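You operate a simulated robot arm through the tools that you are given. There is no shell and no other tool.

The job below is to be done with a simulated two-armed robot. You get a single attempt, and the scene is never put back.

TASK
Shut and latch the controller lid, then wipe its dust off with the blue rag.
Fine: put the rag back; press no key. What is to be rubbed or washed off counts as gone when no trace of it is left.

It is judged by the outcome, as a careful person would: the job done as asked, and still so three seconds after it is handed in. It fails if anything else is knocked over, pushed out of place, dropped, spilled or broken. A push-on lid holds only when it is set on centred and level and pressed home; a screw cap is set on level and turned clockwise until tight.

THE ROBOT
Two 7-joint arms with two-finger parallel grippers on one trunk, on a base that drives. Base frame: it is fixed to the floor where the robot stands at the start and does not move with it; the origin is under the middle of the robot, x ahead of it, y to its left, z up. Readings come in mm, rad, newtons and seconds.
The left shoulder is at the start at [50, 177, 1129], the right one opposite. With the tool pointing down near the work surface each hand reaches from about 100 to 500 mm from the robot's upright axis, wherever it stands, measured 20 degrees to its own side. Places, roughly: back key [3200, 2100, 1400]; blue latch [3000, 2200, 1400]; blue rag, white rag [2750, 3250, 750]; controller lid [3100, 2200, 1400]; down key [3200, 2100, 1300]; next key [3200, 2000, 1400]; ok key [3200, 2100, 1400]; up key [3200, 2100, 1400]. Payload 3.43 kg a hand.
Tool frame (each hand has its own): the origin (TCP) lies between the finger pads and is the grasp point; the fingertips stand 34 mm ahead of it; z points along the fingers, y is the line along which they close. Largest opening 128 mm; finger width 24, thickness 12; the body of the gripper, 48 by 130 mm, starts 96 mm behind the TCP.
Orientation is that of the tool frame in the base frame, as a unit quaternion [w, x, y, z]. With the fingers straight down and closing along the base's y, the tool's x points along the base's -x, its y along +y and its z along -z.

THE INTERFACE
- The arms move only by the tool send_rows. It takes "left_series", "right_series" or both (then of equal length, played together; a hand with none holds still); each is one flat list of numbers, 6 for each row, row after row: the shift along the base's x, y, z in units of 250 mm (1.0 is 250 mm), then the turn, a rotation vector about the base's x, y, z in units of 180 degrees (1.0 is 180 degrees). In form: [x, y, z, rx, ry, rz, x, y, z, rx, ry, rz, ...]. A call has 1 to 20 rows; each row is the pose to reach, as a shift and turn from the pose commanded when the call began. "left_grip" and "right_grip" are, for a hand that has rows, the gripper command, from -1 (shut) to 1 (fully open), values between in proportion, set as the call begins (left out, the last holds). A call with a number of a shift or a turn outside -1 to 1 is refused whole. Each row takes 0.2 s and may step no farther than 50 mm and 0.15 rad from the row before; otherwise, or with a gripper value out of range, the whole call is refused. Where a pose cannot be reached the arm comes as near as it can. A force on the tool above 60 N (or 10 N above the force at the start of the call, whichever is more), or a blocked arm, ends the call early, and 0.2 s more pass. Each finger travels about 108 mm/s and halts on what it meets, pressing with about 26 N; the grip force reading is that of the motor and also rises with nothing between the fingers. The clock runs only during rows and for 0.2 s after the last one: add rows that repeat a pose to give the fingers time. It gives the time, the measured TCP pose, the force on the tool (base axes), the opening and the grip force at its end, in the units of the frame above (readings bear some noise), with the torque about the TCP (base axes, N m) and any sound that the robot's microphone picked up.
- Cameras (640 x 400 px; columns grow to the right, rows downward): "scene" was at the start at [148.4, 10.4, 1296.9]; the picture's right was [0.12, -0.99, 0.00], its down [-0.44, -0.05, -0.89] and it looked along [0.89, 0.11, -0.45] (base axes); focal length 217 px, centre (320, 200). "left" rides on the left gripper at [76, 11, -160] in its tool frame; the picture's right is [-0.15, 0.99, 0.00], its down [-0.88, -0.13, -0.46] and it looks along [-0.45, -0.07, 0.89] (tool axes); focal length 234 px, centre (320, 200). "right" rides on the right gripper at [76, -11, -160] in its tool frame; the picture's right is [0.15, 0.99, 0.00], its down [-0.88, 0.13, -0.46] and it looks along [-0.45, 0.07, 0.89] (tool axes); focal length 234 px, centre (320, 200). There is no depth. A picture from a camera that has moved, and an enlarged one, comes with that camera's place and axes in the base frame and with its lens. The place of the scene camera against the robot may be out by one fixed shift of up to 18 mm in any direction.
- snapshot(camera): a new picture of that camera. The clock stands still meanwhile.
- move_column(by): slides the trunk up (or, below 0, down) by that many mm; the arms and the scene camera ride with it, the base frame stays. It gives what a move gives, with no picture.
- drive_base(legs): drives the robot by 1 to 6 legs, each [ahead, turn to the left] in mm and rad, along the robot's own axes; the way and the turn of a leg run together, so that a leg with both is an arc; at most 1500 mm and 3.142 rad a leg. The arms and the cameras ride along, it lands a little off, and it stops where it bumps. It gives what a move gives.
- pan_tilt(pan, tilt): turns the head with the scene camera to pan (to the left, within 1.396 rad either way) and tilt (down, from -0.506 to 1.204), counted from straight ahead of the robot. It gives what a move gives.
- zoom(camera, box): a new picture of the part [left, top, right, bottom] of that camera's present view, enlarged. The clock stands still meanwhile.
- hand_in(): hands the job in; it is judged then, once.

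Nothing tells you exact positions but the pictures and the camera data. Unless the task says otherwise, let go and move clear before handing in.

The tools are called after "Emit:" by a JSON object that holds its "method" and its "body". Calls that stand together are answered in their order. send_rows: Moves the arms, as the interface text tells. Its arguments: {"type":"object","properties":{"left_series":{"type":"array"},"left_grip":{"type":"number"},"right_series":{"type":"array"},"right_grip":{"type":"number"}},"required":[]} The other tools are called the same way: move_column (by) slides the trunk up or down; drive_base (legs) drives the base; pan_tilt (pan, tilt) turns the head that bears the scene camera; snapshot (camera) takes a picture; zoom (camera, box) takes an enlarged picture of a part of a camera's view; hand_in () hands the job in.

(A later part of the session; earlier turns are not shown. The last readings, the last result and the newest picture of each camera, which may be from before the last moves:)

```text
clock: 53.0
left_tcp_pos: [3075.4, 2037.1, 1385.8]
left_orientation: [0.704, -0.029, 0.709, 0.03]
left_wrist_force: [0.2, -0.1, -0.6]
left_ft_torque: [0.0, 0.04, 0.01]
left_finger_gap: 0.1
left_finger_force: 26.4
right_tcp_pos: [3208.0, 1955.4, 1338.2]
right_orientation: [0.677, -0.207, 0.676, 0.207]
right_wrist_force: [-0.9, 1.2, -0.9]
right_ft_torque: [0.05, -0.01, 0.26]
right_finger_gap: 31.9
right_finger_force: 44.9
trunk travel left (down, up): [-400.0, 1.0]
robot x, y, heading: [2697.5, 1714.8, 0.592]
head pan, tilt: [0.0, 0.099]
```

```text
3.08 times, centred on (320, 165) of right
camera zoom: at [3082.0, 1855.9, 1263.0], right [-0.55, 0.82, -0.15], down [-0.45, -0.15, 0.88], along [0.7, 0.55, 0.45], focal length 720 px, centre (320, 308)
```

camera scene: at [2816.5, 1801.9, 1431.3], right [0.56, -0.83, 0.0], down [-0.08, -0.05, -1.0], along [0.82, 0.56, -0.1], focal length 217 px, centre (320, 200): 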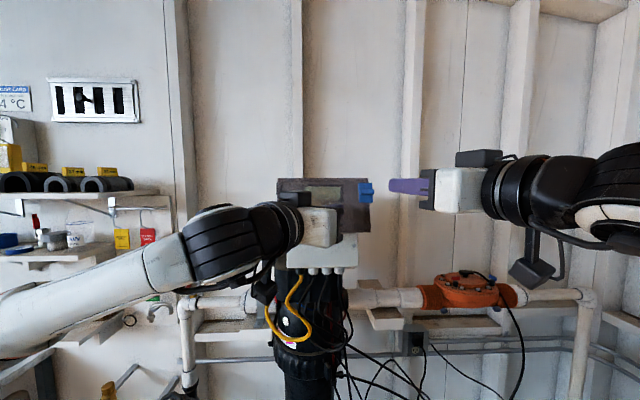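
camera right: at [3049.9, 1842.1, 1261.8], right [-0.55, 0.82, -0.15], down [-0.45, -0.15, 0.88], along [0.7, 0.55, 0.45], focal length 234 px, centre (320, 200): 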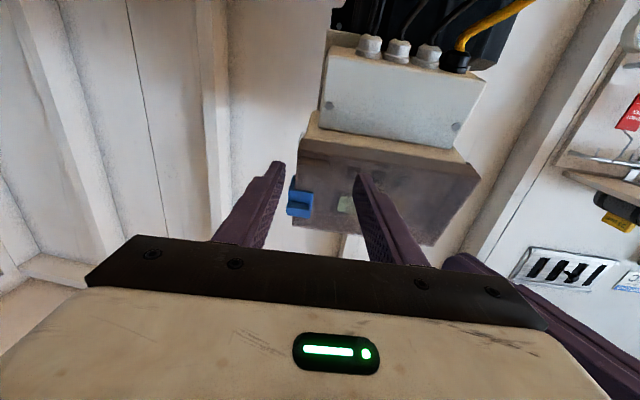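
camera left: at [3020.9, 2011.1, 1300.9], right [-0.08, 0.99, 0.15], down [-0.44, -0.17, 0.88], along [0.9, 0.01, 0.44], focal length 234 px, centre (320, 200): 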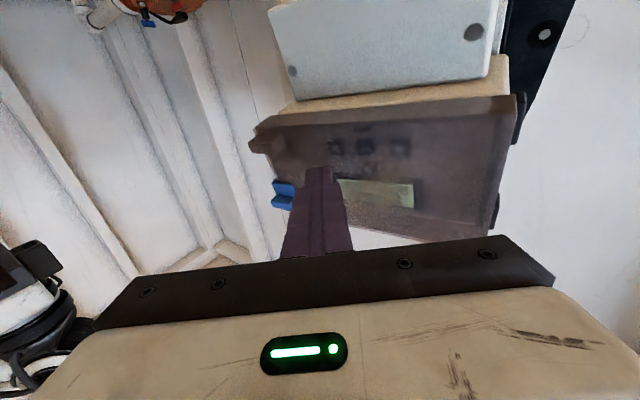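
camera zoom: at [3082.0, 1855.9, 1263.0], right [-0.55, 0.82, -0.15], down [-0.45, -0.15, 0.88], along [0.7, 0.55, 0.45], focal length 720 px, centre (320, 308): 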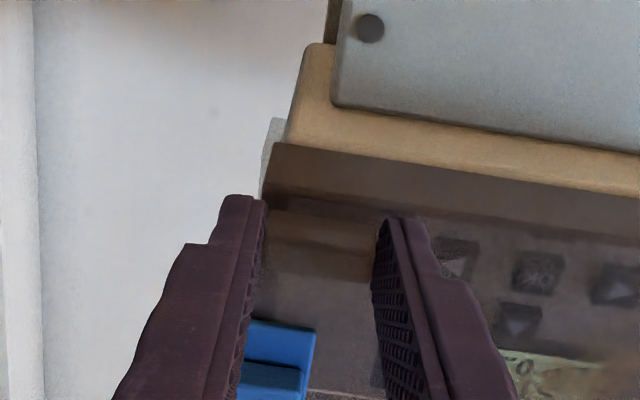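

The tab is gripped (32 mm). I pull back gently by a few millimetres to test the latch.

Emit:
{"method": "send_rows", "body": {"right_series": [-0.0066, -0.0045, 0, 0, 0, 0, -0.0133, -0.0089, 0, 0, 0, 0, -0.02, -0.0134, 0, 0, 0, 0]}}

Emit:
{"method": "zoom", "body": {"camera": "right", "box": [240, 100, 400, 230]}}

Emit:
{"method": "zoom", "body": {"camera": "scene", "box": [300, 180, 420, 250]}}

```text
clock: 53.8
left_tcp_pos: [3075.7, 2038.6, 1386.2]
left_orientation: [0.704, -0.03, 0.709, 0.029]
left_wrist_force: [0.1, -0.4, -0.9]
left_ft_torque: [0.01, 0.0, -0.03]
left_finger_gap: 0.1
left_finger_force: 26.3
right_tcp_pos: [3203.7, 1954.0, 1341.3]
right_orientation: [0.678, -0.206, 0.675, 0.206]
right_wrist_force: [2.1, 8.2, 6.7]
right_ft_torque: [-0.53, -0.25, -0.1]
right_finger_gap: 31.9
right_finger_force: 45.1
trunk travel left (down, up): [-400.0, 1.0]
robot x, y, heading: [2695.6, 1716.7, 0.593]
head pan, tilt: [0.0, 0.099]
```

```text
3.08 times, centred on (320, 165) of right
camera zoom: at [3077.0, 1853.7, 1263.9], right [-0.55, 0.82, -0.15], down [-0.45, -0.15, 0.88], along [0.7, 0.55, 0.45], focal length 720 px, centre (320, 308)
```

zoom: 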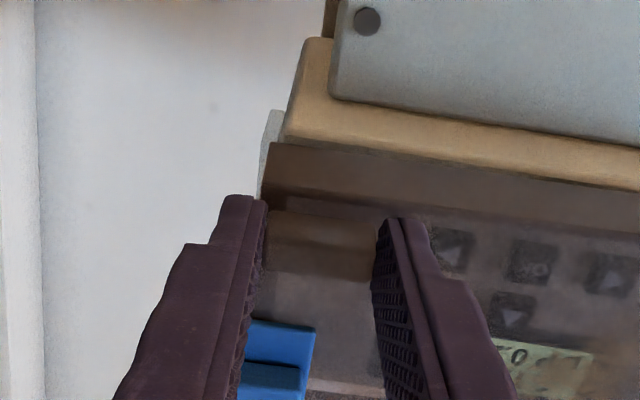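

```text
5.33 times, centred on (360, 215) of scene
camera zoom: at [2818.7, 1805.8, 1430.8], right [0.56, -0.83, 0.0], down [-0.08, -0.06, -0.99], along [0.82, 0.56, -0.1], focal length 1158 px, centre (107, 120)
```

zoom: 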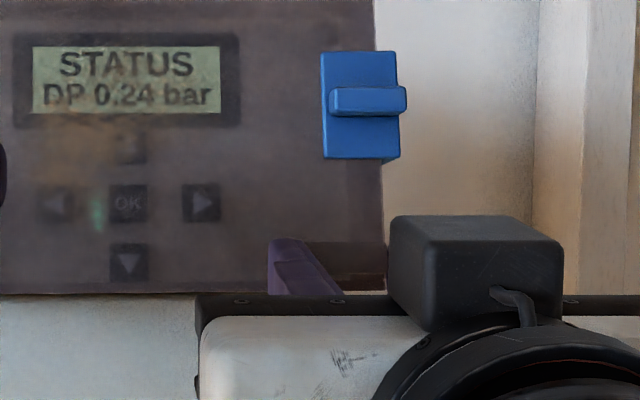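

Emit:
{"method": "send_rows", "body": {"right_series": [-0.0066, -0.0045, 0, 0, 0, 0, -0.0133, -0.0089, 0, 0, 0, 0]}}

Emit:
{"method": "zoom", "body": {"camera": "right", "box": [240, 100, 400, 230]}}

Emit:
{"method": "zoom", "body": {"camera": "scene", "box": [300, 180, 420, 250]}}

```text
clock: 54.4
left_tcp_pos: [3077.4, 2040.4, 1385.4]
left_orientation: [0.704, -0.03, 0.709, 0.029]
left_wrist_force: [0.7, 0.1, -0.9]
left_ft_torque: [-0.01, 0.04, 0.0]
left_finger_gap: 0.0
left_finger_force: 26.0
right_tcp_pos: [3202.8, 1952.1, 1340.4]
right_orientation: [0.678, -0.205, 0.675, 0.206]
right_wrist_force: [17.1, 21.4, 17.3]
right_ft_torque: [-0.27, -0.33, 0.47]
right_finger_gap: 31.8
right_finger_force: 44.9
trunk travel left (down, up): [-400.0, 1.0]
robot x, y, heading: [2696.7, 1712.2, 0.589]
head pan, tilt: [0.0, 0.099]
```

```text
3.08 times, centred on (320, 165) of right
camera zoom: at [3076.0, 1853.7, 1264.0], right [-0.55, 0.82, -0.15], down [-0.45, -0.15, 0.88], along [0.7, 0.55, 0.45], focal length 720 px, centre (320, 308)
```

zoom: 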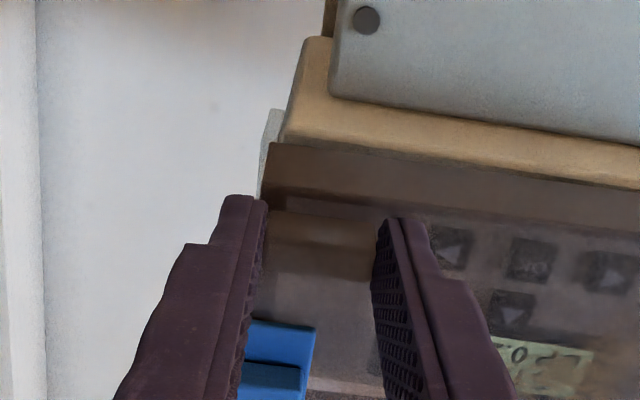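

```text
5.33 times, centred on (360, 215) of scene
camera zoom: at [2820.8, 1808.0, 1430.5], right [0.56, -0.83, 0.0], down [-0.08, -0.06, -0.99], along [0.82, 0.56, -0.1], focal length 1158 px, centre (107, 120)
```

zoom: 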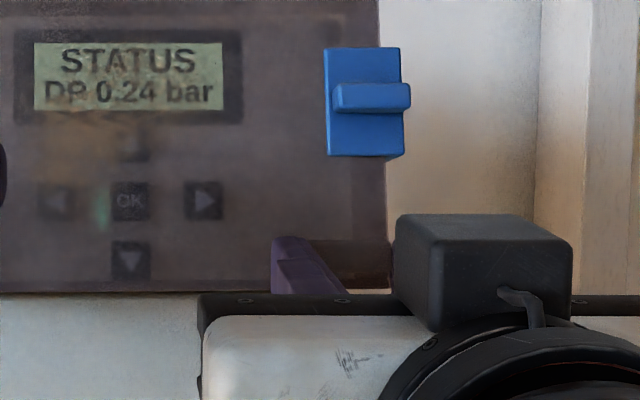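

The pull built up to ~32 N with the lid staying put, so the latch holds. I relax the pull, open the fingers and back the right hand away.

Emit:
{"method": "send_rows", "body": {"right_series": [0.0133, 0.0089, 0, 0, 0, 0, 0.0266, 0.0178, 0, 0, 0, 0, 0.0333, 0.0223, 0, 0, 0, 0]}}

Emit:
{"method": "send_rows", "body": {"right_series": [0, 0, 0, 0, 0, 0, 0, 0, 0, 0, 0, 0, -0.083, -0.0557, 0, 0, 0, 0, -0.166, -0.111, 0, 0, 0, 0, -0.249, -0.167, 0, 0, 0, 0, -0.332, -0.223, 0, 0, 0, 0], "right_grip": 0.0}}

Emit:
{"method": "snapshot", "body": {"camera": "right"}}

Emit:
{"method": "snapshot", "body": {"camera": "scene"}}

```text
clock: 55.2
left_tcp_pos: [3075.9, 2037.2, 1387.5]
left_orientation: [0.704, -0.028, 0.71, 0.029]
left_wrist_force: [0.2, 0.1, -0.5]
left_ft_torque: [-0.06, 0.01, 0.03]
left_finger_gap: 0.1
left_finger_force: 25.7
right_tcp_pos: [3206.8, 1953.9, 1339.2]
right_orientation: [0.676, -0.207, 0.676, 0.207]
right_wrist_force: [-2.8, 0.8, 6.7]
right_ft_torque: [0.56, -0.72, 0.88]
right_finger_gap: 31.8
right_finger_force: 45.1
trunk travel left (down, up): [-400.0, 1.0]
robot x, y, heading: [2699.3, 1713.8, 0.596]
head pan, tilt: [0.0, 0.099]
```

```text
clock: 56.6
left_tcp_pos: [3074.6, 2037.7, 1385.5]
left_orientation: [0.704, -0.029, 0.709, 0.03]
left_wrist_force: [0.4, -0.5, 0.1]
left_ft_torque: [-0.02, 0.01, 0.0]
left_finger_gap: 0.0
left_finger_force: 26.1
right_tcp_pos: [3125.0, 1897.6, 1339.7]
right_orientation: [0.677, -0.207, 0.675, 0.206]
right_wrist_force: [-1.1, -0.1, 0.2]
right_ft_torque: [0.02, -0.02, 0.0]
right_finger_gap: 64.1
right_finger_force: 0.1
trunk travel left (down, up): [-400.0, 1.0]
robot x, y, heading: [2697.1, 1714.9, 0.594]
head pan, tilt: [0.0, 0.099]
```

```text
taken
camera right: at [2998.2, 1798.9, 1263.3], right [-0.55, 0.82, -0.15], down [-0.45, -0.15, 0.88], along [0.7, 0.55, 0.45], focal length 234 px, centre (320, 200)
```

right: 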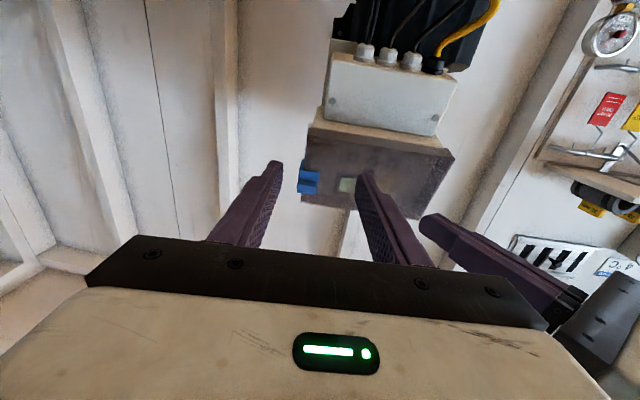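

```text
taken
camera scene: at [2818.6, 1804.1, 1430.8], right [0.56, -0.83, 0.0], down [-0.08, -0.06, -1.0], along [0.82, 0.56, -0.1], focal length 217 px, centre (320, 200)
```

scene: 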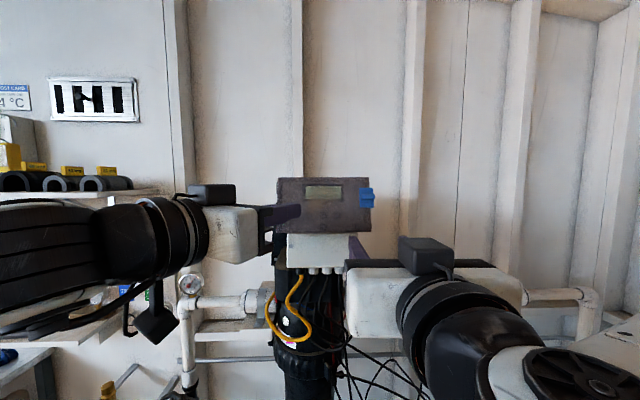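

Emit:
{"method": "zoom", "body": {"camera": "scene", "box": [265, 165, 385, 240]}}

Emit:
{"method": "zoom", "body": {"camera": "right", "box": [280, 100, 470, 220]}}

```text
5.33 times, centred on (325, 202) of scene
camera zoom: at [2818.6, 1804.1, 1430.8], right [0.56, -0.83, 0.0], down [-0.08, -0.06, -1.0], along [0.82, 0.56, -0.1], focal length 1158 px, centre (293, 187)
```

zoom: 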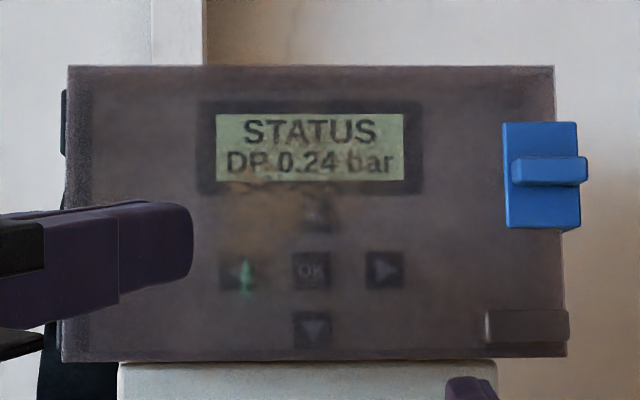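

```text
3.33 times, centred on (375, 160) of right
camera zoom: at [2998.2, 1798.9, 1263.3], right [-0.55, 0.82, -0.15], down [-0.45, -0.15, 0.88], along [0.7, 0.55, 0.45], focal length 781 px, centre (137, 333)
```

zoom: 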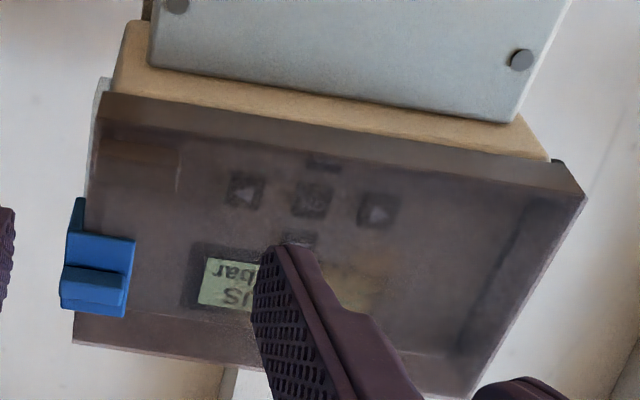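

The lid is shut and latched; the dust smudge shows left of the lid's centre. Next is fetching the blue rag; I look down at the base footprint and over toward the bench to plan the drive.

Emit:
{"method": "pan_tilt", "body": {"pan": 0.0, "tilt": 1.2}}

Emit:
{"method": "snapshot", "body": {"camera": "scene"}}

Emit:
{"method": "pan_tilt", "body": {"pan": 1.0, "tilt": 0.5}}

Emit:
{"method": "snapshot", "body": {"camera": "scene"}}

```text
clock: 57.9
left_tcp_pos: [3076.0, 2037.1, 1387.3]
left_orientation: [0.704, -0.03, 0.709, 0.03]
left_wrist_force: [-0.3, 0.3, 0.2]
left_ft_torque: [-0.03, -0.02, -0.03]
left_finger_gap: 0.0
left_finger_force: 26.4
right_tcp_pos: [3125.5, 1898.3, 1341.2]
right_orientation: [0.677, -0.205, 0.676, 0.205]
right_wrist_force: [-0.2, 0.2, 0.3]
right_ft_torque: [-0.01, -0.02, -0.02]
right_finger_gap: 64.3
right_finger_force: 0.0
trunk travel left (down, up): [-400.0, 1.0]
robot x, y, heading: [2698.3, 1716.4, 0.593]
head pan, tilt: [0.0, 1.201]
```

```text
taken
camera scene: at [2789.1, 1784.0, 1340.1], right [0.56, -0.83, 0.0], down [-0.77, -0.52, -0.36], along [0.3, 0.2, -0.93], focal length 217 px, centre (320, 200)
```

scene: 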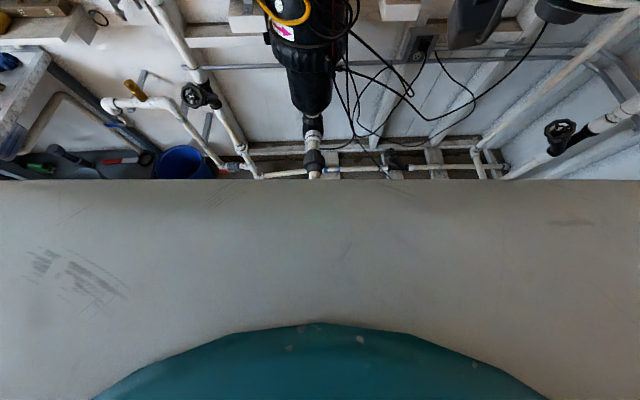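

```text
clock: 59.2
left_tcp_pos: [3075.6, 2038.9, 1385.4]
left_orientation: [0.705, -0.029, 0.708, 0.029]
left_wrist_force: [0.3, 0.4, 0.5]
left_ft_torque: [-0.01, 0.03, -0.01]
left_finger_gap: 0.2
left_finger_force: 25.5
right_tcp_pos: [3126.8, 1898.2, 1340.1]
right_orientation: [0.677, -0.206, 0.676, 0.206]
right_wrist_force: [0.3, 0.8, 0.2]
right_ft_torque: [0.01, -0.01, -0.03]
right_finger_gap: 64.0
right_finger_force: 0.0
trunk travel left (down, up): [-400.0, 1.0]
robot x, y, heading: [2698.1, 1712.0, 0.597]
head pan, tilt: [1.0, 0.499]
```

```text
taken
camera scene: at [2740.7, 1843.6, 1393.7], right [1.0, 0.02, 0.0], down [0.01, -0.48, -0.88], along [-0.02, 0.88, -0.48], focal length 217 px, centre (320, 200)
```

scene: 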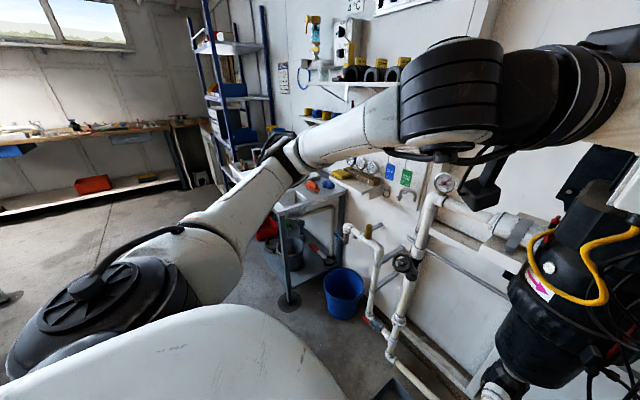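

The arms block part of the view. I'll back away from the controller, then point the left hand down again to see my own base and plan how close I can get to the bench.

Emit:
{"method": "drive_base", "body": {"legs": [[-400, 0]]}}

Emit:
{"method": "send_rows", "body": {"left_series": [-0.02, 0.03, 0.0, -0.0232, 0.0346, 0.0127, -0.04, 0.06, 0.0, -0.0464, 0.0692, 0.0253, -0.06, 0.09, 0.0, -0.0696, 0.1038, 0.038, -0.08, 0.12, 0.0, -0.0929, 0.1384, 0.0507, -0.1, 0.15, 0.0, -0.1161, 0.173, 0.0633, -0.12, 0.18, 0.0, -0.1393, 0.2076, 0.076, -0.14, 0.21, 0.0, -0.1625, 0.2422, 0.0887, -0.16, 0.24, 0.0, -0.1857, 0.2768, 0.1013]}}

Emit:
{"method": "snapshot", "body": {"camera": "left"}}

Emit:
{"method": "pan_tilt", "body": {"pan": 0.6, "tilt": 0.3}}

Emit:
{"method": "snapshot", "body": {"camera": "scene"}}

```text
clock: 61.6
left_tcp_pos: [2746.0, 1814.4, 1386.1]
left_orientation: [0.704, -0.029, 0.709, 0.029]
left_wrist_force: [0.1, -0.6, 0.4]
left_ft_torque: [0.01, -0.01, 0.01]
left_finger_gap: 0.1
left_finger_force: 25.9
right_tcp_pos: [2796.9, 1675.2, 1339.6]
right_orientation: [0.677, -0.206, 0.676, 0.206]
right_wrist_force: [-0.8, 0.3, -0.1]
right_ft_torque: [0.01, 0.02, 0.0]
right_finger_gap: 64.2
right_finger_force: 0.1
trunk travel left (down, up): [-400.0, 1.0]
robot x, y, heading: [2370.0, 1491.1, 0.595]
head pan, tilt: [1.0, 0.499]
```

```text
clock: 63.5
left_tcp_pos: [2706.4, 1875.2, 1385.5]
left_orientation: [0.295, -0.316, 0.9, -0.053]
left_wrist_force: [-0.3, 0.2, 1.0]
left_ft_torque: [0.01, -0.03, 0.03]
left_finger_gap: 0.1
left_finger_force: 25.9
right_tcp_pos: [2797.4, 1676.8, 1339.5]
right_orientation: [0.677, -0.206, 0.676, 0.206]
right_wrist_force: [-0.1, -0.7, -0.1]
right_ft_torque: [0.01, 0.03, -0.01]
right_finger_gap: 64.3
right_finger_force: 0.0
trunk travel left (down, up): [-400.0, 1.0]
robot x, y, heading: [2370.5, 1491.5, 0.597]
head pan, tilt: [1.0, 0.499]
```

```text
taken
camera left: at [2563.8, 1824.3, 1477.2], right [-0.44, 0.87, -0.21], down [0.37, 0.38, 0.85], along [0.82, 0.3, -0.49], focal length 234 px, centre (320, 200)
```

left: 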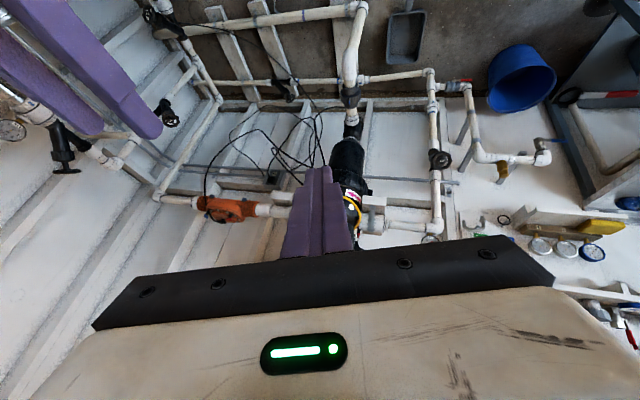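

```text
clock: 64.3
left_tcp_pos: [2707.9, 1875.5, 1386.3]
left_orientation: [0.295, -0.316, 0.9, -0.052]
left_wrist_force: [0.1, 0.7, -0.6]
left_ft_torque: [0.0, 0.01, -0.03]
left_finger_gap: 0.0
left_finger_force: 26.0
right_tcp_pos: [2797.0, 1676.5, 1340.0]
right_orientation: [0.676, -0.207, 0.676, 0.207]
right_wrist_force: [0.4, -0.6, 0.5]
right_ft_torque: [-0.02, 0.0, 0.0]
right_finger_gap: 63.9
right_finger_force: 0.1
trunk travel left (down, up): [-400.0, 1.0]
robot x, y, heading: [2369.1, 1494.4, 0.597]
head pan, tilt: [0.6, 0.3]
```

```text
taken
camera scene: at [2449.0, 1617.9, 1412.1], right [0.93, -0.37, 0.0], down [-0.11, -0.28, -0.96], along [0.35, 0.89, -0.3], focal length 217 px, centre (320, 200)
```

scene: 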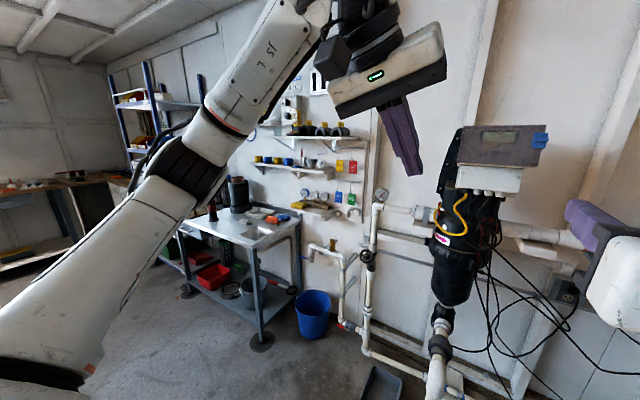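

Emit:
{"method": "zoom", "body": {"camera": "scene", "box": [160, 180, 360, 355]}}

Emit:
{"method": "zoom", "body": {"camera": "scene", "box": [220, 190, 320, 250]}}

```text
2.29 times, centred on (260, 268) of scene
camera zoom: at [2449.0, 1617.9, 1412.1], right [0.93, -0.37, 0.0], down [-0.11, -0.28, -0.96], along [0.35, 0.89, -0.3], focal length 496 px, centre (457, 46)
```

zoom: 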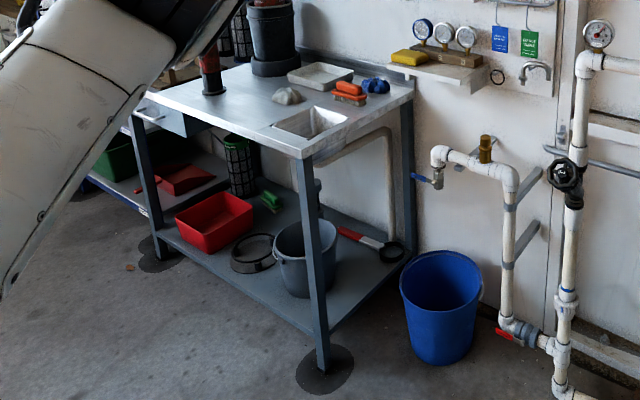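

```text
6.40 times, centred on (270, 220) of scene
camera zoom: at [2449.0, 1617.9, 1412.1], right [0.93, -0.37, 0.0], down [-0.11, -0.28, -0.96], along [0.35, 0.89, -0.3], focal length 1389 px, centre (640, 72)
```

zoom: 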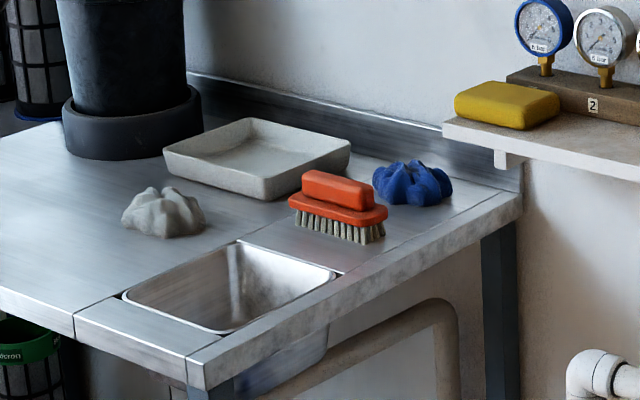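

I now have a good view: the blue rag sits ~410 mm behind the bench's front edge and ~90 mm from its right edge, behind the brush; a bucket blocks the right side. I want to see my own base footprint before approaching, so I'll tilt the left hand back to look straight down at it.

Emit:
{"method": "send_rows", "body": {"left_series": [0, 0, 0, -0.026, 0.0383, 0, 0, 0, 0, -0.052, 0.0766, 0, 0, 0, 0, -0.078, 0.1149, 0, 0, 0, 0, -0.104, 0.1532, 0, 0, 0, 0, -0.13, 0.1914, 0, 0, 0, 0, -0.156, 0.2297, 0, 0, 0, 0, -0.182, 0.268, 0, 0, 0, 0, -0.208, 0.3063, 0]}}

Emit:
{"method": "snapshot", "body": {"camera": "left"}}

```text
clock: 66.1
left_tcp_pos: [2616.0, 1849.3, 1279.0]
left_orientation: [-0.24, -0.381, 0.874, -0.183]
left_wrist_force: [0.3, 1.1, -1.2]
left_ft_torque: [-0.15, 0.01, 0.03]
left_finger_gap: 0.1
left_finger_force: 26.6
left hand out of reach, approached as far as the arm can: row 5, 6, 7, 8
right_tcp_pos: [2796.7, 1681.9, 1338.8]
right_orientation: [0.676, -0.208, 0.676, 0.205]
right_wrist_force: [-0.3, 1.5, -0.9]
right_ft_torque: [0.01, 0.04, -0.09]
right_finger_gap: 64.2
right_finger_force: 0.1
trunk travel left (down, up): [-400.0, 1.0]
robot x, y, heading: [2369.7, 1494.2, 0.592]
head pan, tilt: [0.6, 0.3]
```

```text
taken
camera left: at [2605.4, 1892.1, 1450.6], right [-0.66, 0.72, -0.22], down [0.75, 0.65, -0.1], along [0.07, -0.23, -0.97], focal length 234 px, centre (320, 200)
```

left: 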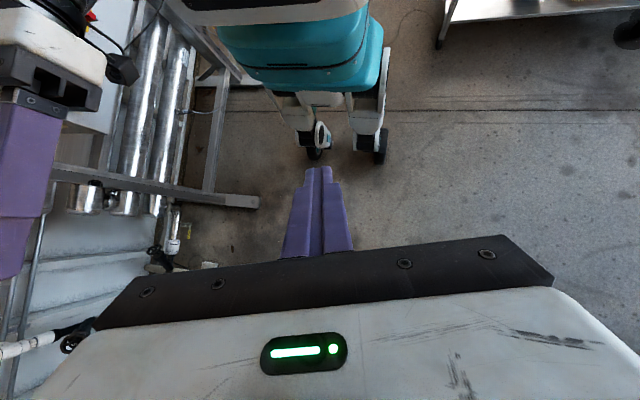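

My base is slim (front wheels barely ahead of the trunk), so I can stand close to the bench. First I test, in free space here, how far the left arm reaches with the fingers pitched 45° downward.

Emit:
{"method": "send_rows", "body": {"left_series": [0.0344, 0.047, -0.0716, 0.0321, -0.0304, -0.0041, 0.0688, 0.0939, -0.1432, 0.0641, -0.0607, -0.0083, 0.1032, 0.1409, -0.2148, 0.0962, -0.0911, -0.0124, 0.1376, 0.1878, -0.2864, 0.1283, -0.1215, -0.0166, 0.172, 0.2348, -0.358, 0.1604, -0.1519, -0.0207, 0.2064, 0.2818, -0.4296, 0.1924, -0.1822, -0.0248, 0.2408, 0.3287, -0.5012, 0.2245, -0.2126, -0.029, 0.2752, 0.3757, -0.5728, 0.2566, -0.243, -0.0331, 0.3096, 0.4226, -0.6444, 0.2886, -0.2733, -0.0373, 0.344, 0.4696, -0.716, 0.3207, -0.3037, -0.0414]}}

Emit:
{"method": "snapshot", "body": {"camera": "scene"}}

```text
clock: 68.3
left_tcp_pos: [2701.7, 1961.8, 1102.4]
left_orientation: [0.35, -0.28, 0.886, 0.115]
left_wrist_force: [0.6, 0.1, -0.3]
left_ft_torque: [-0.05, 0.01, -0.03]
left_finger_gap: 0.2
left_finger_force: 26.1
right_tcp_pos: [2798.3, 1677.0, 1340.2]
right_orientation: [0.677, -0.206, 0.676, 0.206]
right_wrist_force: [-0.2, 0.6, -0.3]
right_ft_torque: [-0.01, 0.03, 0.02]
right_finger_gap: 63.9
right_finger_force: 0.0
trunk travel left (down, up): [-400.0, 1.0]
robot x, y, heading: [2374.7, 1493.6, 0.591]
head pan, tilt: [0.6, 0.3]
```

```text
taken
camera scene: at [2449.0, 1618.2, 1412.1], right [0.93, -0.37, 0.0], down [-0.11, -0.28, -0.96], along [0.35, 0.89, -0.3], focal length 217 px, centre (320, 200)
```

scene: 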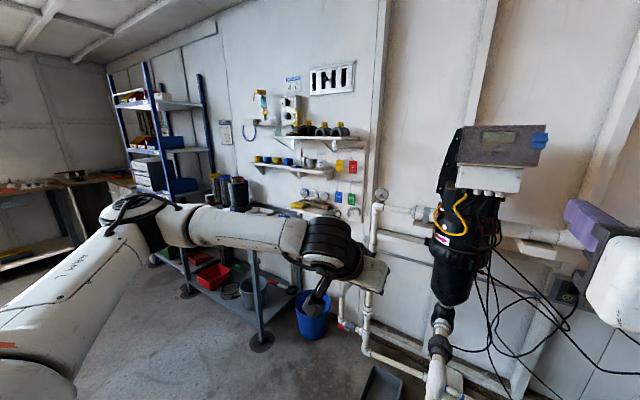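

Emit:
{"method": "send_rows", "body": {"left_series": [0.091, 0.0618, -0.085, 0, 0, 0, 0.182, 0.1235, -0.17, 0, 0, 0, 0.273, 0.185, -0.255, 0, 0, 0, 0.364, 0.247, -0.34, 0, 0, 0], "left_grip": 0.7}}

```text
clock: 69.3
left_tcp_pos: [2791.7, 2023.7, 1015.7]
left_orientation: [0.347, -0.28, 0.887, 0.115]
left_wrist_force: [-0.1, 1.0, -0.5]
left_ft_torque: [0.0, -0.01, -0.01]
left_finger_gap: 109.0
left_finger_force: 0.0
right_tcp_pos: [2797.0, 1675.9, 1340.3]
right_orientation: [0.677, -0.206, 0.676, 0.206]
right_wrist_force: [0.8, -0.2, -0.1]
right_ft_torque: [0.02, -0.02, -0.05]
right_finger_gap: 63.9
right_finger_force: 0.0
trunk travel left (down, up): [-400.0, 1.0]
robot x, y, heading: [2368.6, 1494.2, 0.596]
head pan, tilt: [0.6, 0.3]
```

Emit:
{"method": "send_rows", "body": {"left_series": [0.077, 0.0525, 0, 0, 0, 0, 0.155, 0.105, 0, 0, 0, 0, 0.232, 0.157, 0, 0, 0, 0]}}

```text
clock: 70.1
left_tcp_pos: [2850.9, 2063.1, 1017.0]
left_orientation: [0.348, -0.28, 0.887, 0.117]
left_wrist_force: [-0.4, -0.4, 0.5]
left_ft_torque: [-0.03, 0.0, -0.03]
left_finger_gap: 108.6
left_finger_force: 0.0
right_tcp_pos: [2798.0, 1675.7, 1339.5]
right_orientation: [0.677, -0.206, 0.676, 0.206]
right_wrist_force: [0.9, 0.2, 0.5]
right_ft_torque: [0.01, 0.01, 0.01]
right_finger_gap: 63.8
right_finger_force: 0.0
trunk travel left (down, up): [-400.0, 1.0]
robot x, y, heading: [2367.7, 1492.3, 0.593]
head pan, tilt: [0.6, 0.3]
```

The left arm reaches beyond 700 mm with a 45° pitch – ample. I retract both hands for driving (right hand turned down and pulled in).

Emit:
{"method": "send_rows", "body": {"left_series": [-0.0737, -0.0499, 0.061, 0, 0, 0, -0.1473, -0.0998, 0.122, 0, 0, 0, -0.221, -0.1498, 0.183, 0, 0, 0, -0.2947, -0.1997, 0.244, 0, 0, 0, -0.3683, -0.2496, 0.305, 0, 0, 0, -0.442, -0.2995, 0.366, 0, 0, 0, -0.5157, -0.3494, 0.427, 0, 0, 0, -0.5893, -0.3993, 0.488, 0, 0, 0, -0.663, -0.4493, 0.549, 0, 0, 0, -0.7367, -0.4992, 0.61, 0, 0, 0, -0.8103, -0.5491, 0.671, 0, 0, 0, -0.884, -0.599, 0.732, 0, 0, 0], "right_series": [-0.0175, -0.0807, -0.0133, -0.0233, 0.0345, 0, -0.035, -0.1613, -0.0267, -0.0467, 0.069, 0, -0.0525, -0.242, -0.04, -0.07, 0.1035, 0, -0.07, -0.3227, -0.0533, -0.0933, 0.138, 0, -0.0875, -0.4033, -0.0667, -0.1167, 0.1725, 0, -0.105, -0.484, -0.08, -0.14, 0.207, 0, -0.1225, -0.5647, -0.0933, -0.1633, 0.2415, 0, -0.14, -0.6453, -0.1067, -0.1867, 0.276, 0, -0.1575, -0.726, -0.12, -0.21, 0.3105, 0, -0.175, -0.8067, -0.1333, -0.2333, 0.345, 0, -0.1925, -0.8873, -0.1467, -0.2567, 0.3795, 0, -0.21, -0.968, -0.16, -0.28, 0.414, 0], "right_grip": -1}}

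Emit:
{"method": "pan_tilt", "body": {"pan": 0.0, "tilt": 0.4}}

Emit:
{"method": "snapshot", "body": {"camera": "scene"}}

```text
clock: 72.7
left_tcp_pos: [2630.0, 1913.2, 1201.0]
left_orientation: [0.349, -0.28, 0.887, 0.116]
left_wrist_force: [-0.3, -0.1, 0.6]
left_ft_torque: [0.01, 0.0, 0.0]
left_finger_gap: 109.0
left_finger_force: 0.1
right_tcp_pos: [2744.0, 1433.3, 1301.3]
right_orientation: [0.001, -0.293, 0.956, 0.001]
right_wrist_force: [-0.8, 0.0, -0.3]
right_ft_torque: [0.03, 0.01, -0.02]
right_finger_gap: 0.1
right_finger_force: 25.8
trunk travel left (down, up): [-400.0, 1.0]
robot x, y, heading: [2368.2, 1494.8, 0.596]
head pan, tilt: [0.6, 0.3]
```

```text
clock: 73.7
left_tcp_pos: [2629.0, 1914.0, 1198.9]
left_orientation: [0.348, -0.28, 0.887, 0.116]
left_wrist_force: [-0.7, 0.2, -0.1]
left_ft_torque: [0.01, -0.01, 0.02]
left_finger_gap: 109.0
left_finger_force: 0.1
right_tcp_pos: [2744.3, 1434.3, 1301.4]
right_orientation: [0.001, -0.293, 0.956, -0.001]
right_wrist_force: [0.6, 0.7, -0.7]
right_ft_torque: [-0.03, -0.01, 0.04]
right_finger_gap: 0.3
right_finger_force: 25.8
trunk travel left (down, up): [-400.0, 1.0]
robot x, y, heading: [2370.4, 1491.4, 0.592]
head pan, tilt: [0.0, 0.4]
```

```text
taken
camera scene: at [2491.4, 1583.0, 1402.9], right [0.56, -0.83, 0.0], down [-0.32, -0.22, -0.92], along [0.76, 0.52, -0.39], focal length 217 px, centre (320, 200)
```

scene: 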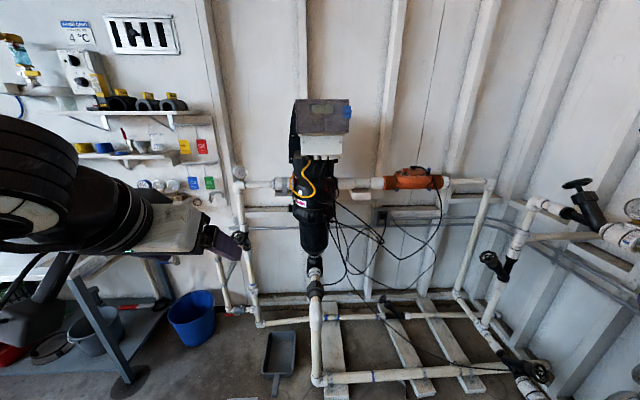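

Arms are tucked. Now I drive to a standoff point ~450 mm short of the bench spot and face the bench squarely.

Emit:
{"method": "drive_base", "body": {"legs": [[0, 1.379], [923, 0], [0, -1.338]]}}

Emit:
{"method": "snapshot", "body": {"camera": "scene"}}

```text
clock: 85.2
left_tcp_pos: [2247.4, 2763.4, 1200.7]
left_orientation: [0.346, -0.298, 0.881, 0.123]
left_wrist_force: [-0.5, -1.2, 0.0]
left_ft_torque: [0.0, -0.02, 0.0]
left_finger_gap: 108.5
left_finger_force: 0.1
right_tcp_pos: [2380.8, 2289.7, 1300.7]
right_orientation: [0.001, -0.313, 0.95, -0.001]
right_wrist_force: [-0.4, -0.3, 0.8]
right_ft_torque: [0.0, 0.0, -0.05]
right_finger_gap: 0.0
right_finger_force: 26.0
trunk travel left (down, up): [-400.0, 1.0]
robot x, y, heading: [2004.0, 2329.8, 0.632]
head pan, tilt: [0.0, 0.4]
```

```text
taken
camera scene: at [2122.6, 2427.4, 1402.9], right [0.59, -0.8, 0.0], down [-0.31, -0.23, -0.92], along [0.74, 0.55, -0.39], focal length 217 px, centre (320, 200)
```

scene: 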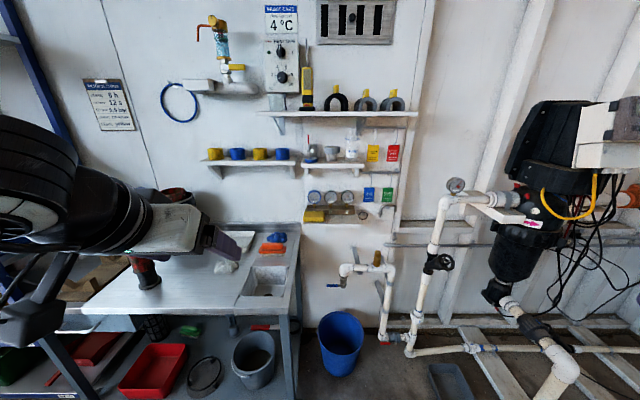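

Emit:
{"method": "zoom", "body": {"camera": "scene", "box": [200, 215, 320, 305]}}

Emit:
{"method": "zoom", "body": {"camera": "scene", "box": [190, 90, 430, 290]}}

```text
4.44 times, centred on (260, 260) of scene
camera zoom: at [2122.6, 2427.4, 1402.9], right [0.59, -0.8, 0.0], down [-0.31, -0.23, -0.92], along [0.74, 0.55, -0.39], focal length 965 px, centre (587, -67)
```

zoom: 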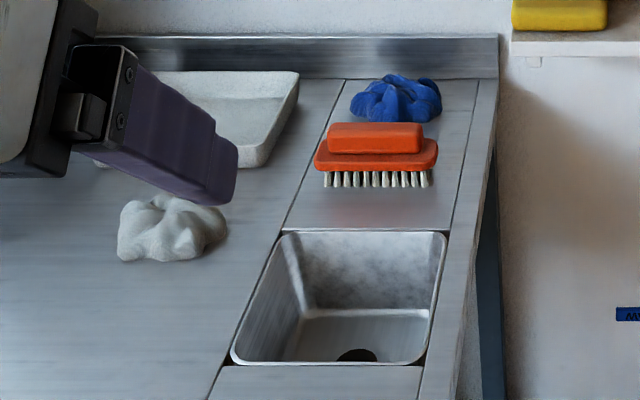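

```text
2.00 times, centred on (310, 190) of scene
camera zoom: at [2122.6, 2427.4, 1402.9], right [0.59, -0.8, 0.0], down [-0.31, -0.23, -0.92], along [0.74, 0.55, -0.39], focal length 434 px, centre (340, 220)
```

zoom: 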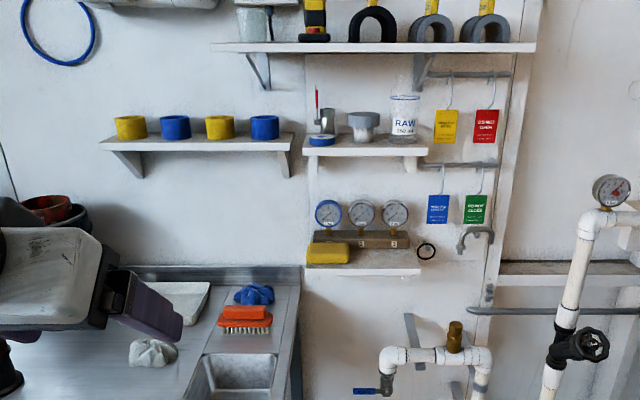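

I now face the bench squarely with the blue rag ahead-left behind the brush. I drive forward 430 mm so the rag comes within reach of the left arm.

Emit:
{"method": "drive_base", "body": {"legs": [[430, 0]]}}

Emit:
{"method": "pan_tilt", "body": {"pan": 0.25, "tilt": 0.75}}

Emit:
{"method": "snapshot", "body": {"camera": "scene"}}

Emit:
{"method": "snapshot", "body": {"camera": "left"}}

```text
clock: 87.9
left_tcp_pos: [2589.2, 3017.1, 1199.2]
left_orientation: [0.345, -0.299, 0.881, 0.123]
left_wrist_force: [-0.1, 1.1, -1.7]
left_ft_torque: [0.0, -0.02, -0.04]
left_finger_gap: 108.8
left_finger_force: 0.1
right_tcp_pos: [2724.8, 2543.1, 1300.1]
right_orientation: [0.002, -0.313, 0.95, -0.001]
right_wrist_force: [-0.3, -0.3, -0.3]
right_ft_torque: [0.01, 0.01, -0.01]
right_finger_gap: 0.0
right_finger_force: 26.3
trunk travel left (down, up): [-400.0, 1.0]
robot x, y, heading: [2349.9, 2585.4, 0.634]
head pan, tilt: [0.0, 0.4]
```

```text
clock: 88.7
left_tcp_pos: [2589.8, 3016.3, 1198.6]
left_orientation: [0.346, -0.298, 0.881, 0.122]
left_wrist_force: [-0.6, -0.7, -0.2]
left_ft_torque: [0.02, -0.03, -0.03]
left_finger_gap: 109.1
left_finger_force: 0.1
right_tcp_pos: [2725.2, 2543.0, 1301.2]
right_orientation: [0.001, -0.314, 0.95, -0.001]
right_wrist_force: [0.6, 0.1, 0.6]
right_ft_torque: [-0.04, -0.03, -0.01]
right_finger_gap: 0.0
right_finger_force: 25.7
trunk travel left (down, up): [-400.0, 1.0]
robot x, y, heading: [2348.4, 2588.7, 0.633]
head pan, tilt: [0.25, 0.75]
```

```text
taken
camera scene: at [2443.1, 2690.0, 1371.8], right [0.77, -0.63, 0.0], down [-0.43, -0.53, -0.73], along [0.46, 0.57, -0.68], focal length 217 px, centre (320, 200)
```

scene: 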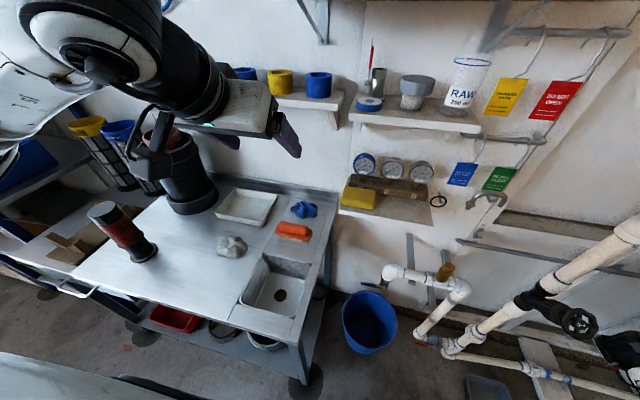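

```text
taken
camera left: at [2452.0, 2923.6, 1265.0], right [-0.52, 0.85, 0.11], down [0.35, 0.09, 0.93], along [0.78, 0.52, -0.34], focal length 234 px, centre (320, 200)
```

left: 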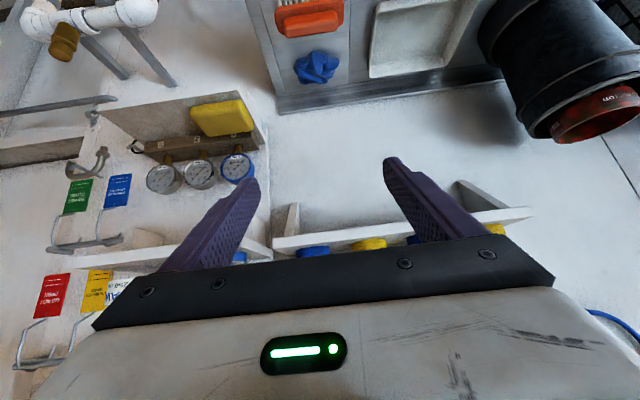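

Emit:
{"method": "zoom", "body": {"camera": "scene", "box": [230, 170, 350, 270]}}

Emit:
{"method": "zoom", "body": {"camera": "left", "box": [240, 0, 400, 120]}}

```text
4.00 times, centred on (290, 220) of scene
camera zoom: at [2443.1, 2690.0, 1371.8], right [0.77, -0.63, 0.0], down [-0.43, -0.53, -0.73], along [0.46, 0.57, -0.68], focal length 868 px, centre (440, 120)
```

zoom: 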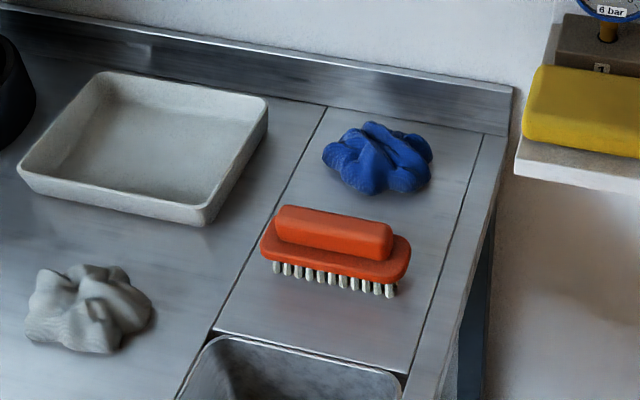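

```text
3.33 times, centred on (320, 60) of left
camera zoom: at [2452.0, 2923.6, 1265.0], right [-0.52, 0.85, 0.11], down [0.35, 0.09, 0.93], along [0.78, 0.52, -0.34], focal length 781 px, centre (320, 667)
```

zoom: 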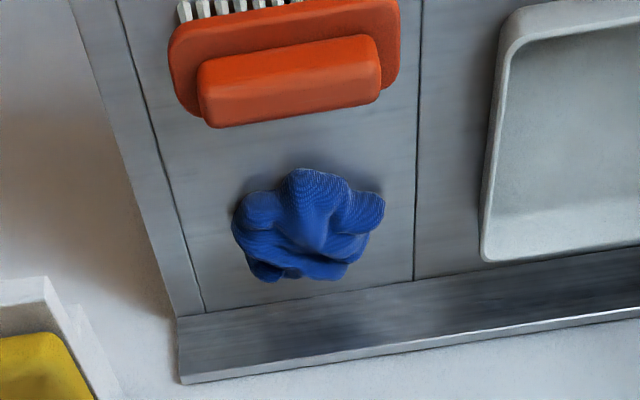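

Both views place the rag at about [2750, 3153, 825] with the bench top at z≈812. Before reaching in, I check the wall shelf above it for clearance.

Emit:
{"method": "zoom", "body": {"camera": "scene", "box": [200, 50, 500, 240]}}

Emit:
{"method": "zoom", "body": {"camera": "left", "box": [80, 80, 560, 300]}}

```text
2.11 times, centred on (350, 145) of scene
camera zoom: at [2443.1, 2690.0, 1371.8], right [0.77, -0.63, 0.0], down [-0.43, -0.53, -0.73], along [0.46, 0.57, -0.68], focal length 457 px, centre (257, 316)
```

zoom: 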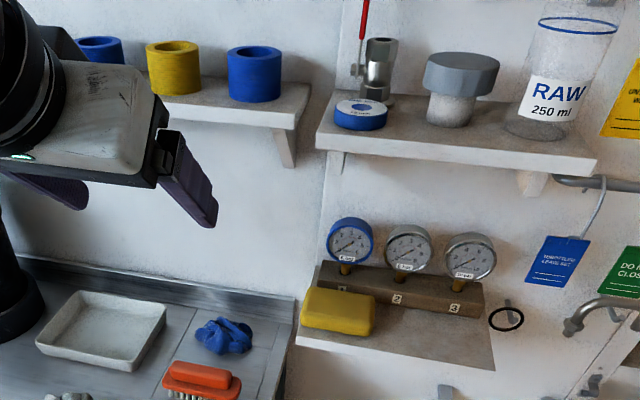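

```text
1.33 times, centred on (320, 190) of left
camera zoom: at [2452.0, 2923.6, 1265.0], right [-0.52, 0.85, 0.11], down [0.35, 0.09, 0.93], along [0.78, 0.52, -0.34], focal length 312 px, centre (320, 213)
```

zoom: 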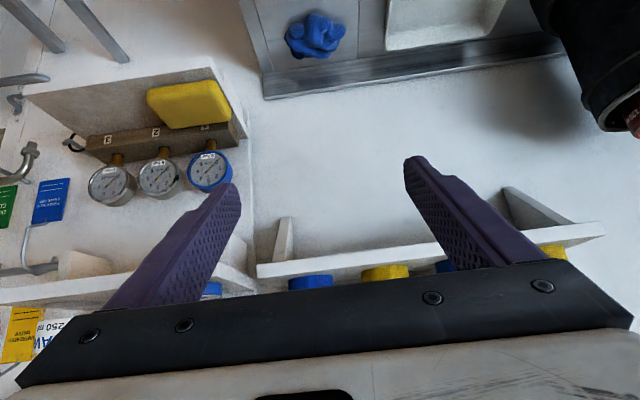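

The shelf above (front at ~665 mm, z≈1199) and gauge shelf (z≈934, 140 mm to the right of the rag) leave room. I drive 40 mm nearer, lower the trunk, and take a fresh look.

Emit:
{"method": "drive_base", "body": {"legs": [[40, 0]]}}

Emit:
{"method": "move_column", "body": {"by": -120}}

Emit:
{"method": "snapshot", "body": {"camera": "scene"}}

Emit:
{"method": "snapshot", "body": {"camera": "right"}}

```text
clock: 89.7
left_tcp_pos: [2610.1, 3033.2, 1199.6]
left_orientation: [0.345, -0.3, 0.881, 0.124]
left_wrist_force: [-0.5, -0.4, 0.2]
left_ft_torque: [0.01, -0.03, 0.0]
left_finger_gap: 108.9
left_finger_force: 0.0
right_tcp_pos: [2748.6, 2559.6, 1300.9]
right_orientation: [0.001, -0.315, 0.949, 0.0]
right_wrist_force: [-0.7, 0.5, 0.1]
right_ft_torque: [0.02, -0.03, -0.01]
right_finger_gap: 0.0
right_finger_force: 26.3
trunk travel left (down, up): [-400.0, 1.0]
robot x, y, heading: [2370.4, 2602.6, 0.644]
head pan, tilt: [0.25, 0.75]
stopped in leg 1: the robot was blocked; the commanded pose is now the measured one
```

```text
clock: 91.2
left_tcp_pos: [2613.0, 3034.4, 1079.2]
left_orientation: [0.345, -0.3, 0.881, 0.124]
left_wrist_force: [-0.3, 0.5, -0.4]
left_ft_torque: [0.0, 0.04, 0.0]
left_finger_gap: 108.9
left_finger_force: 0.0
right_tcp_pos: [2748.8, 2561.4, 1180.0]
right_orientation: [0.001, -0.315, 0.949, -0.001]
right_wrist_force: [0.0, 0.1, 1.0]
right_ft_torque: [0.01, -0.02, 0.01]
right_finger_gap: 0.3
right_finger_force: 25.6
trunk travel left (down, up): [-280.0, 121.0]
robot x, y, heading: [2372.3, 2603.3, 0.642]
head pan, tilt: [0.25, 0.75]
```

```text
taken
camera scene: at [2467.3, 2707.3, 1251.8], right [0.78, -0.63, 0.0], down [-0.43, -0.53, -0.73], along [0.46, 0.57, -0.68], focal length 217 px, centre (320, 200)
```

scene: 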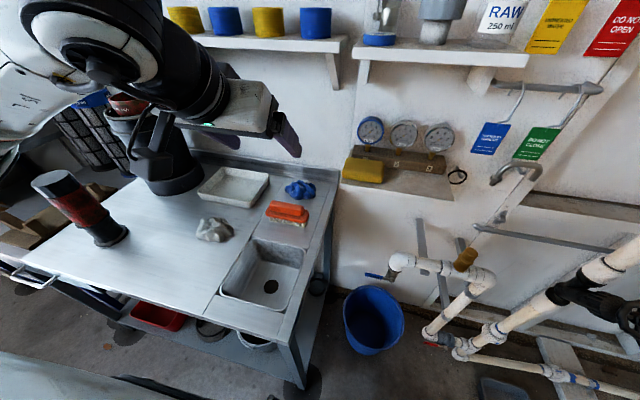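

```text
taken
camera right: at [2694.7, 2507.0, 1339.3], right [-0.71, 0.71, 0.0], down [0.63, 0.63, 0.45], along [0.32, 0.32, -0.89], focal length 234 px, centre (320, 200)
```

right: 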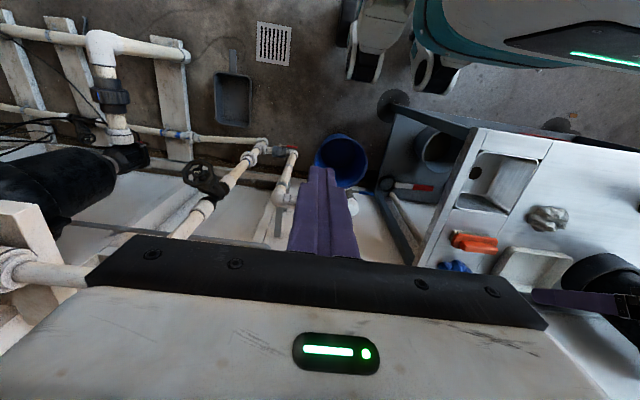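

The drive stopped on a bump after ~28 mm. I back off slightly so nothing stays in contact, and check that the bench hasn't moved.

Emit:
{"method": "drive_base", "body": {"legs": [[-25, -0.008]]}}

Emit:
{"method": "snapshot", "body": {"camera": "right"}}

Emit:
{"method": "zoom", "body": {"camera": "right", "box": [320, 0, 560, 200]}}

```text
clock: 92.0
left_tcp_pos: [2595.6, 3017.6, 1078.4]
left_orientation: [0.346, -0.297, 0.881, 0.123]
left_wrist_force: [-0.3, -1.1, 0.2]
left_ft_torque: [-0.02, -0.01, -0.02]
left_finger_gap: 109.1
left_finger_force: 0.1
right_tcp_pos: [2729.1, 2543.0, 1181.0]
right_orientation: [0.001, -0.31, 0.951, -0.001]
right_wrist_force: [0.2, -0.4, 0.5]
right_ft_torque: [0.07, -0.06, -0.01]
right_finger_gap: 0.0
right_finger_force: 26.5
trunk travel left (down, up): [-280.0, 121.0]
robot x, y, heading: [2351.0, 2589.2, 0.629]
head pan, tilt: [0.25, 0.75]
```

```text
taken
camera right: at [2673.3, 2489.0, 1339.4], right [-0.7, 0.71, 0.0], down [0.63, 0.63, 0.46], along [0.33, 0.32, -0.89], focal length 234 px, centre (320, 200)
```

right: 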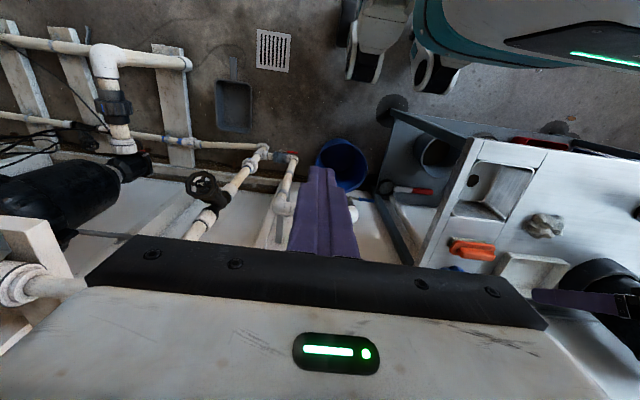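

```text
2.00 times, centred on (440, 100) of right
camera zoom: at [2673.3, 2489.0, 1339.4], right [-0.7, 0.71, 0.0], down [0.63, 0.63, 0.46], along [0.33, 0.32, -0.89], focal length 468 px, centre (80, 400)
```

zoom: 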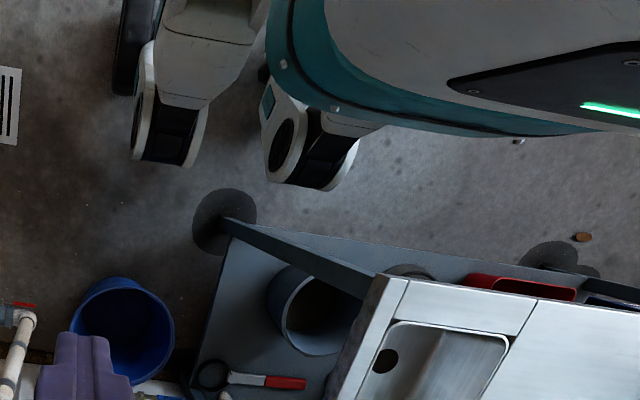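

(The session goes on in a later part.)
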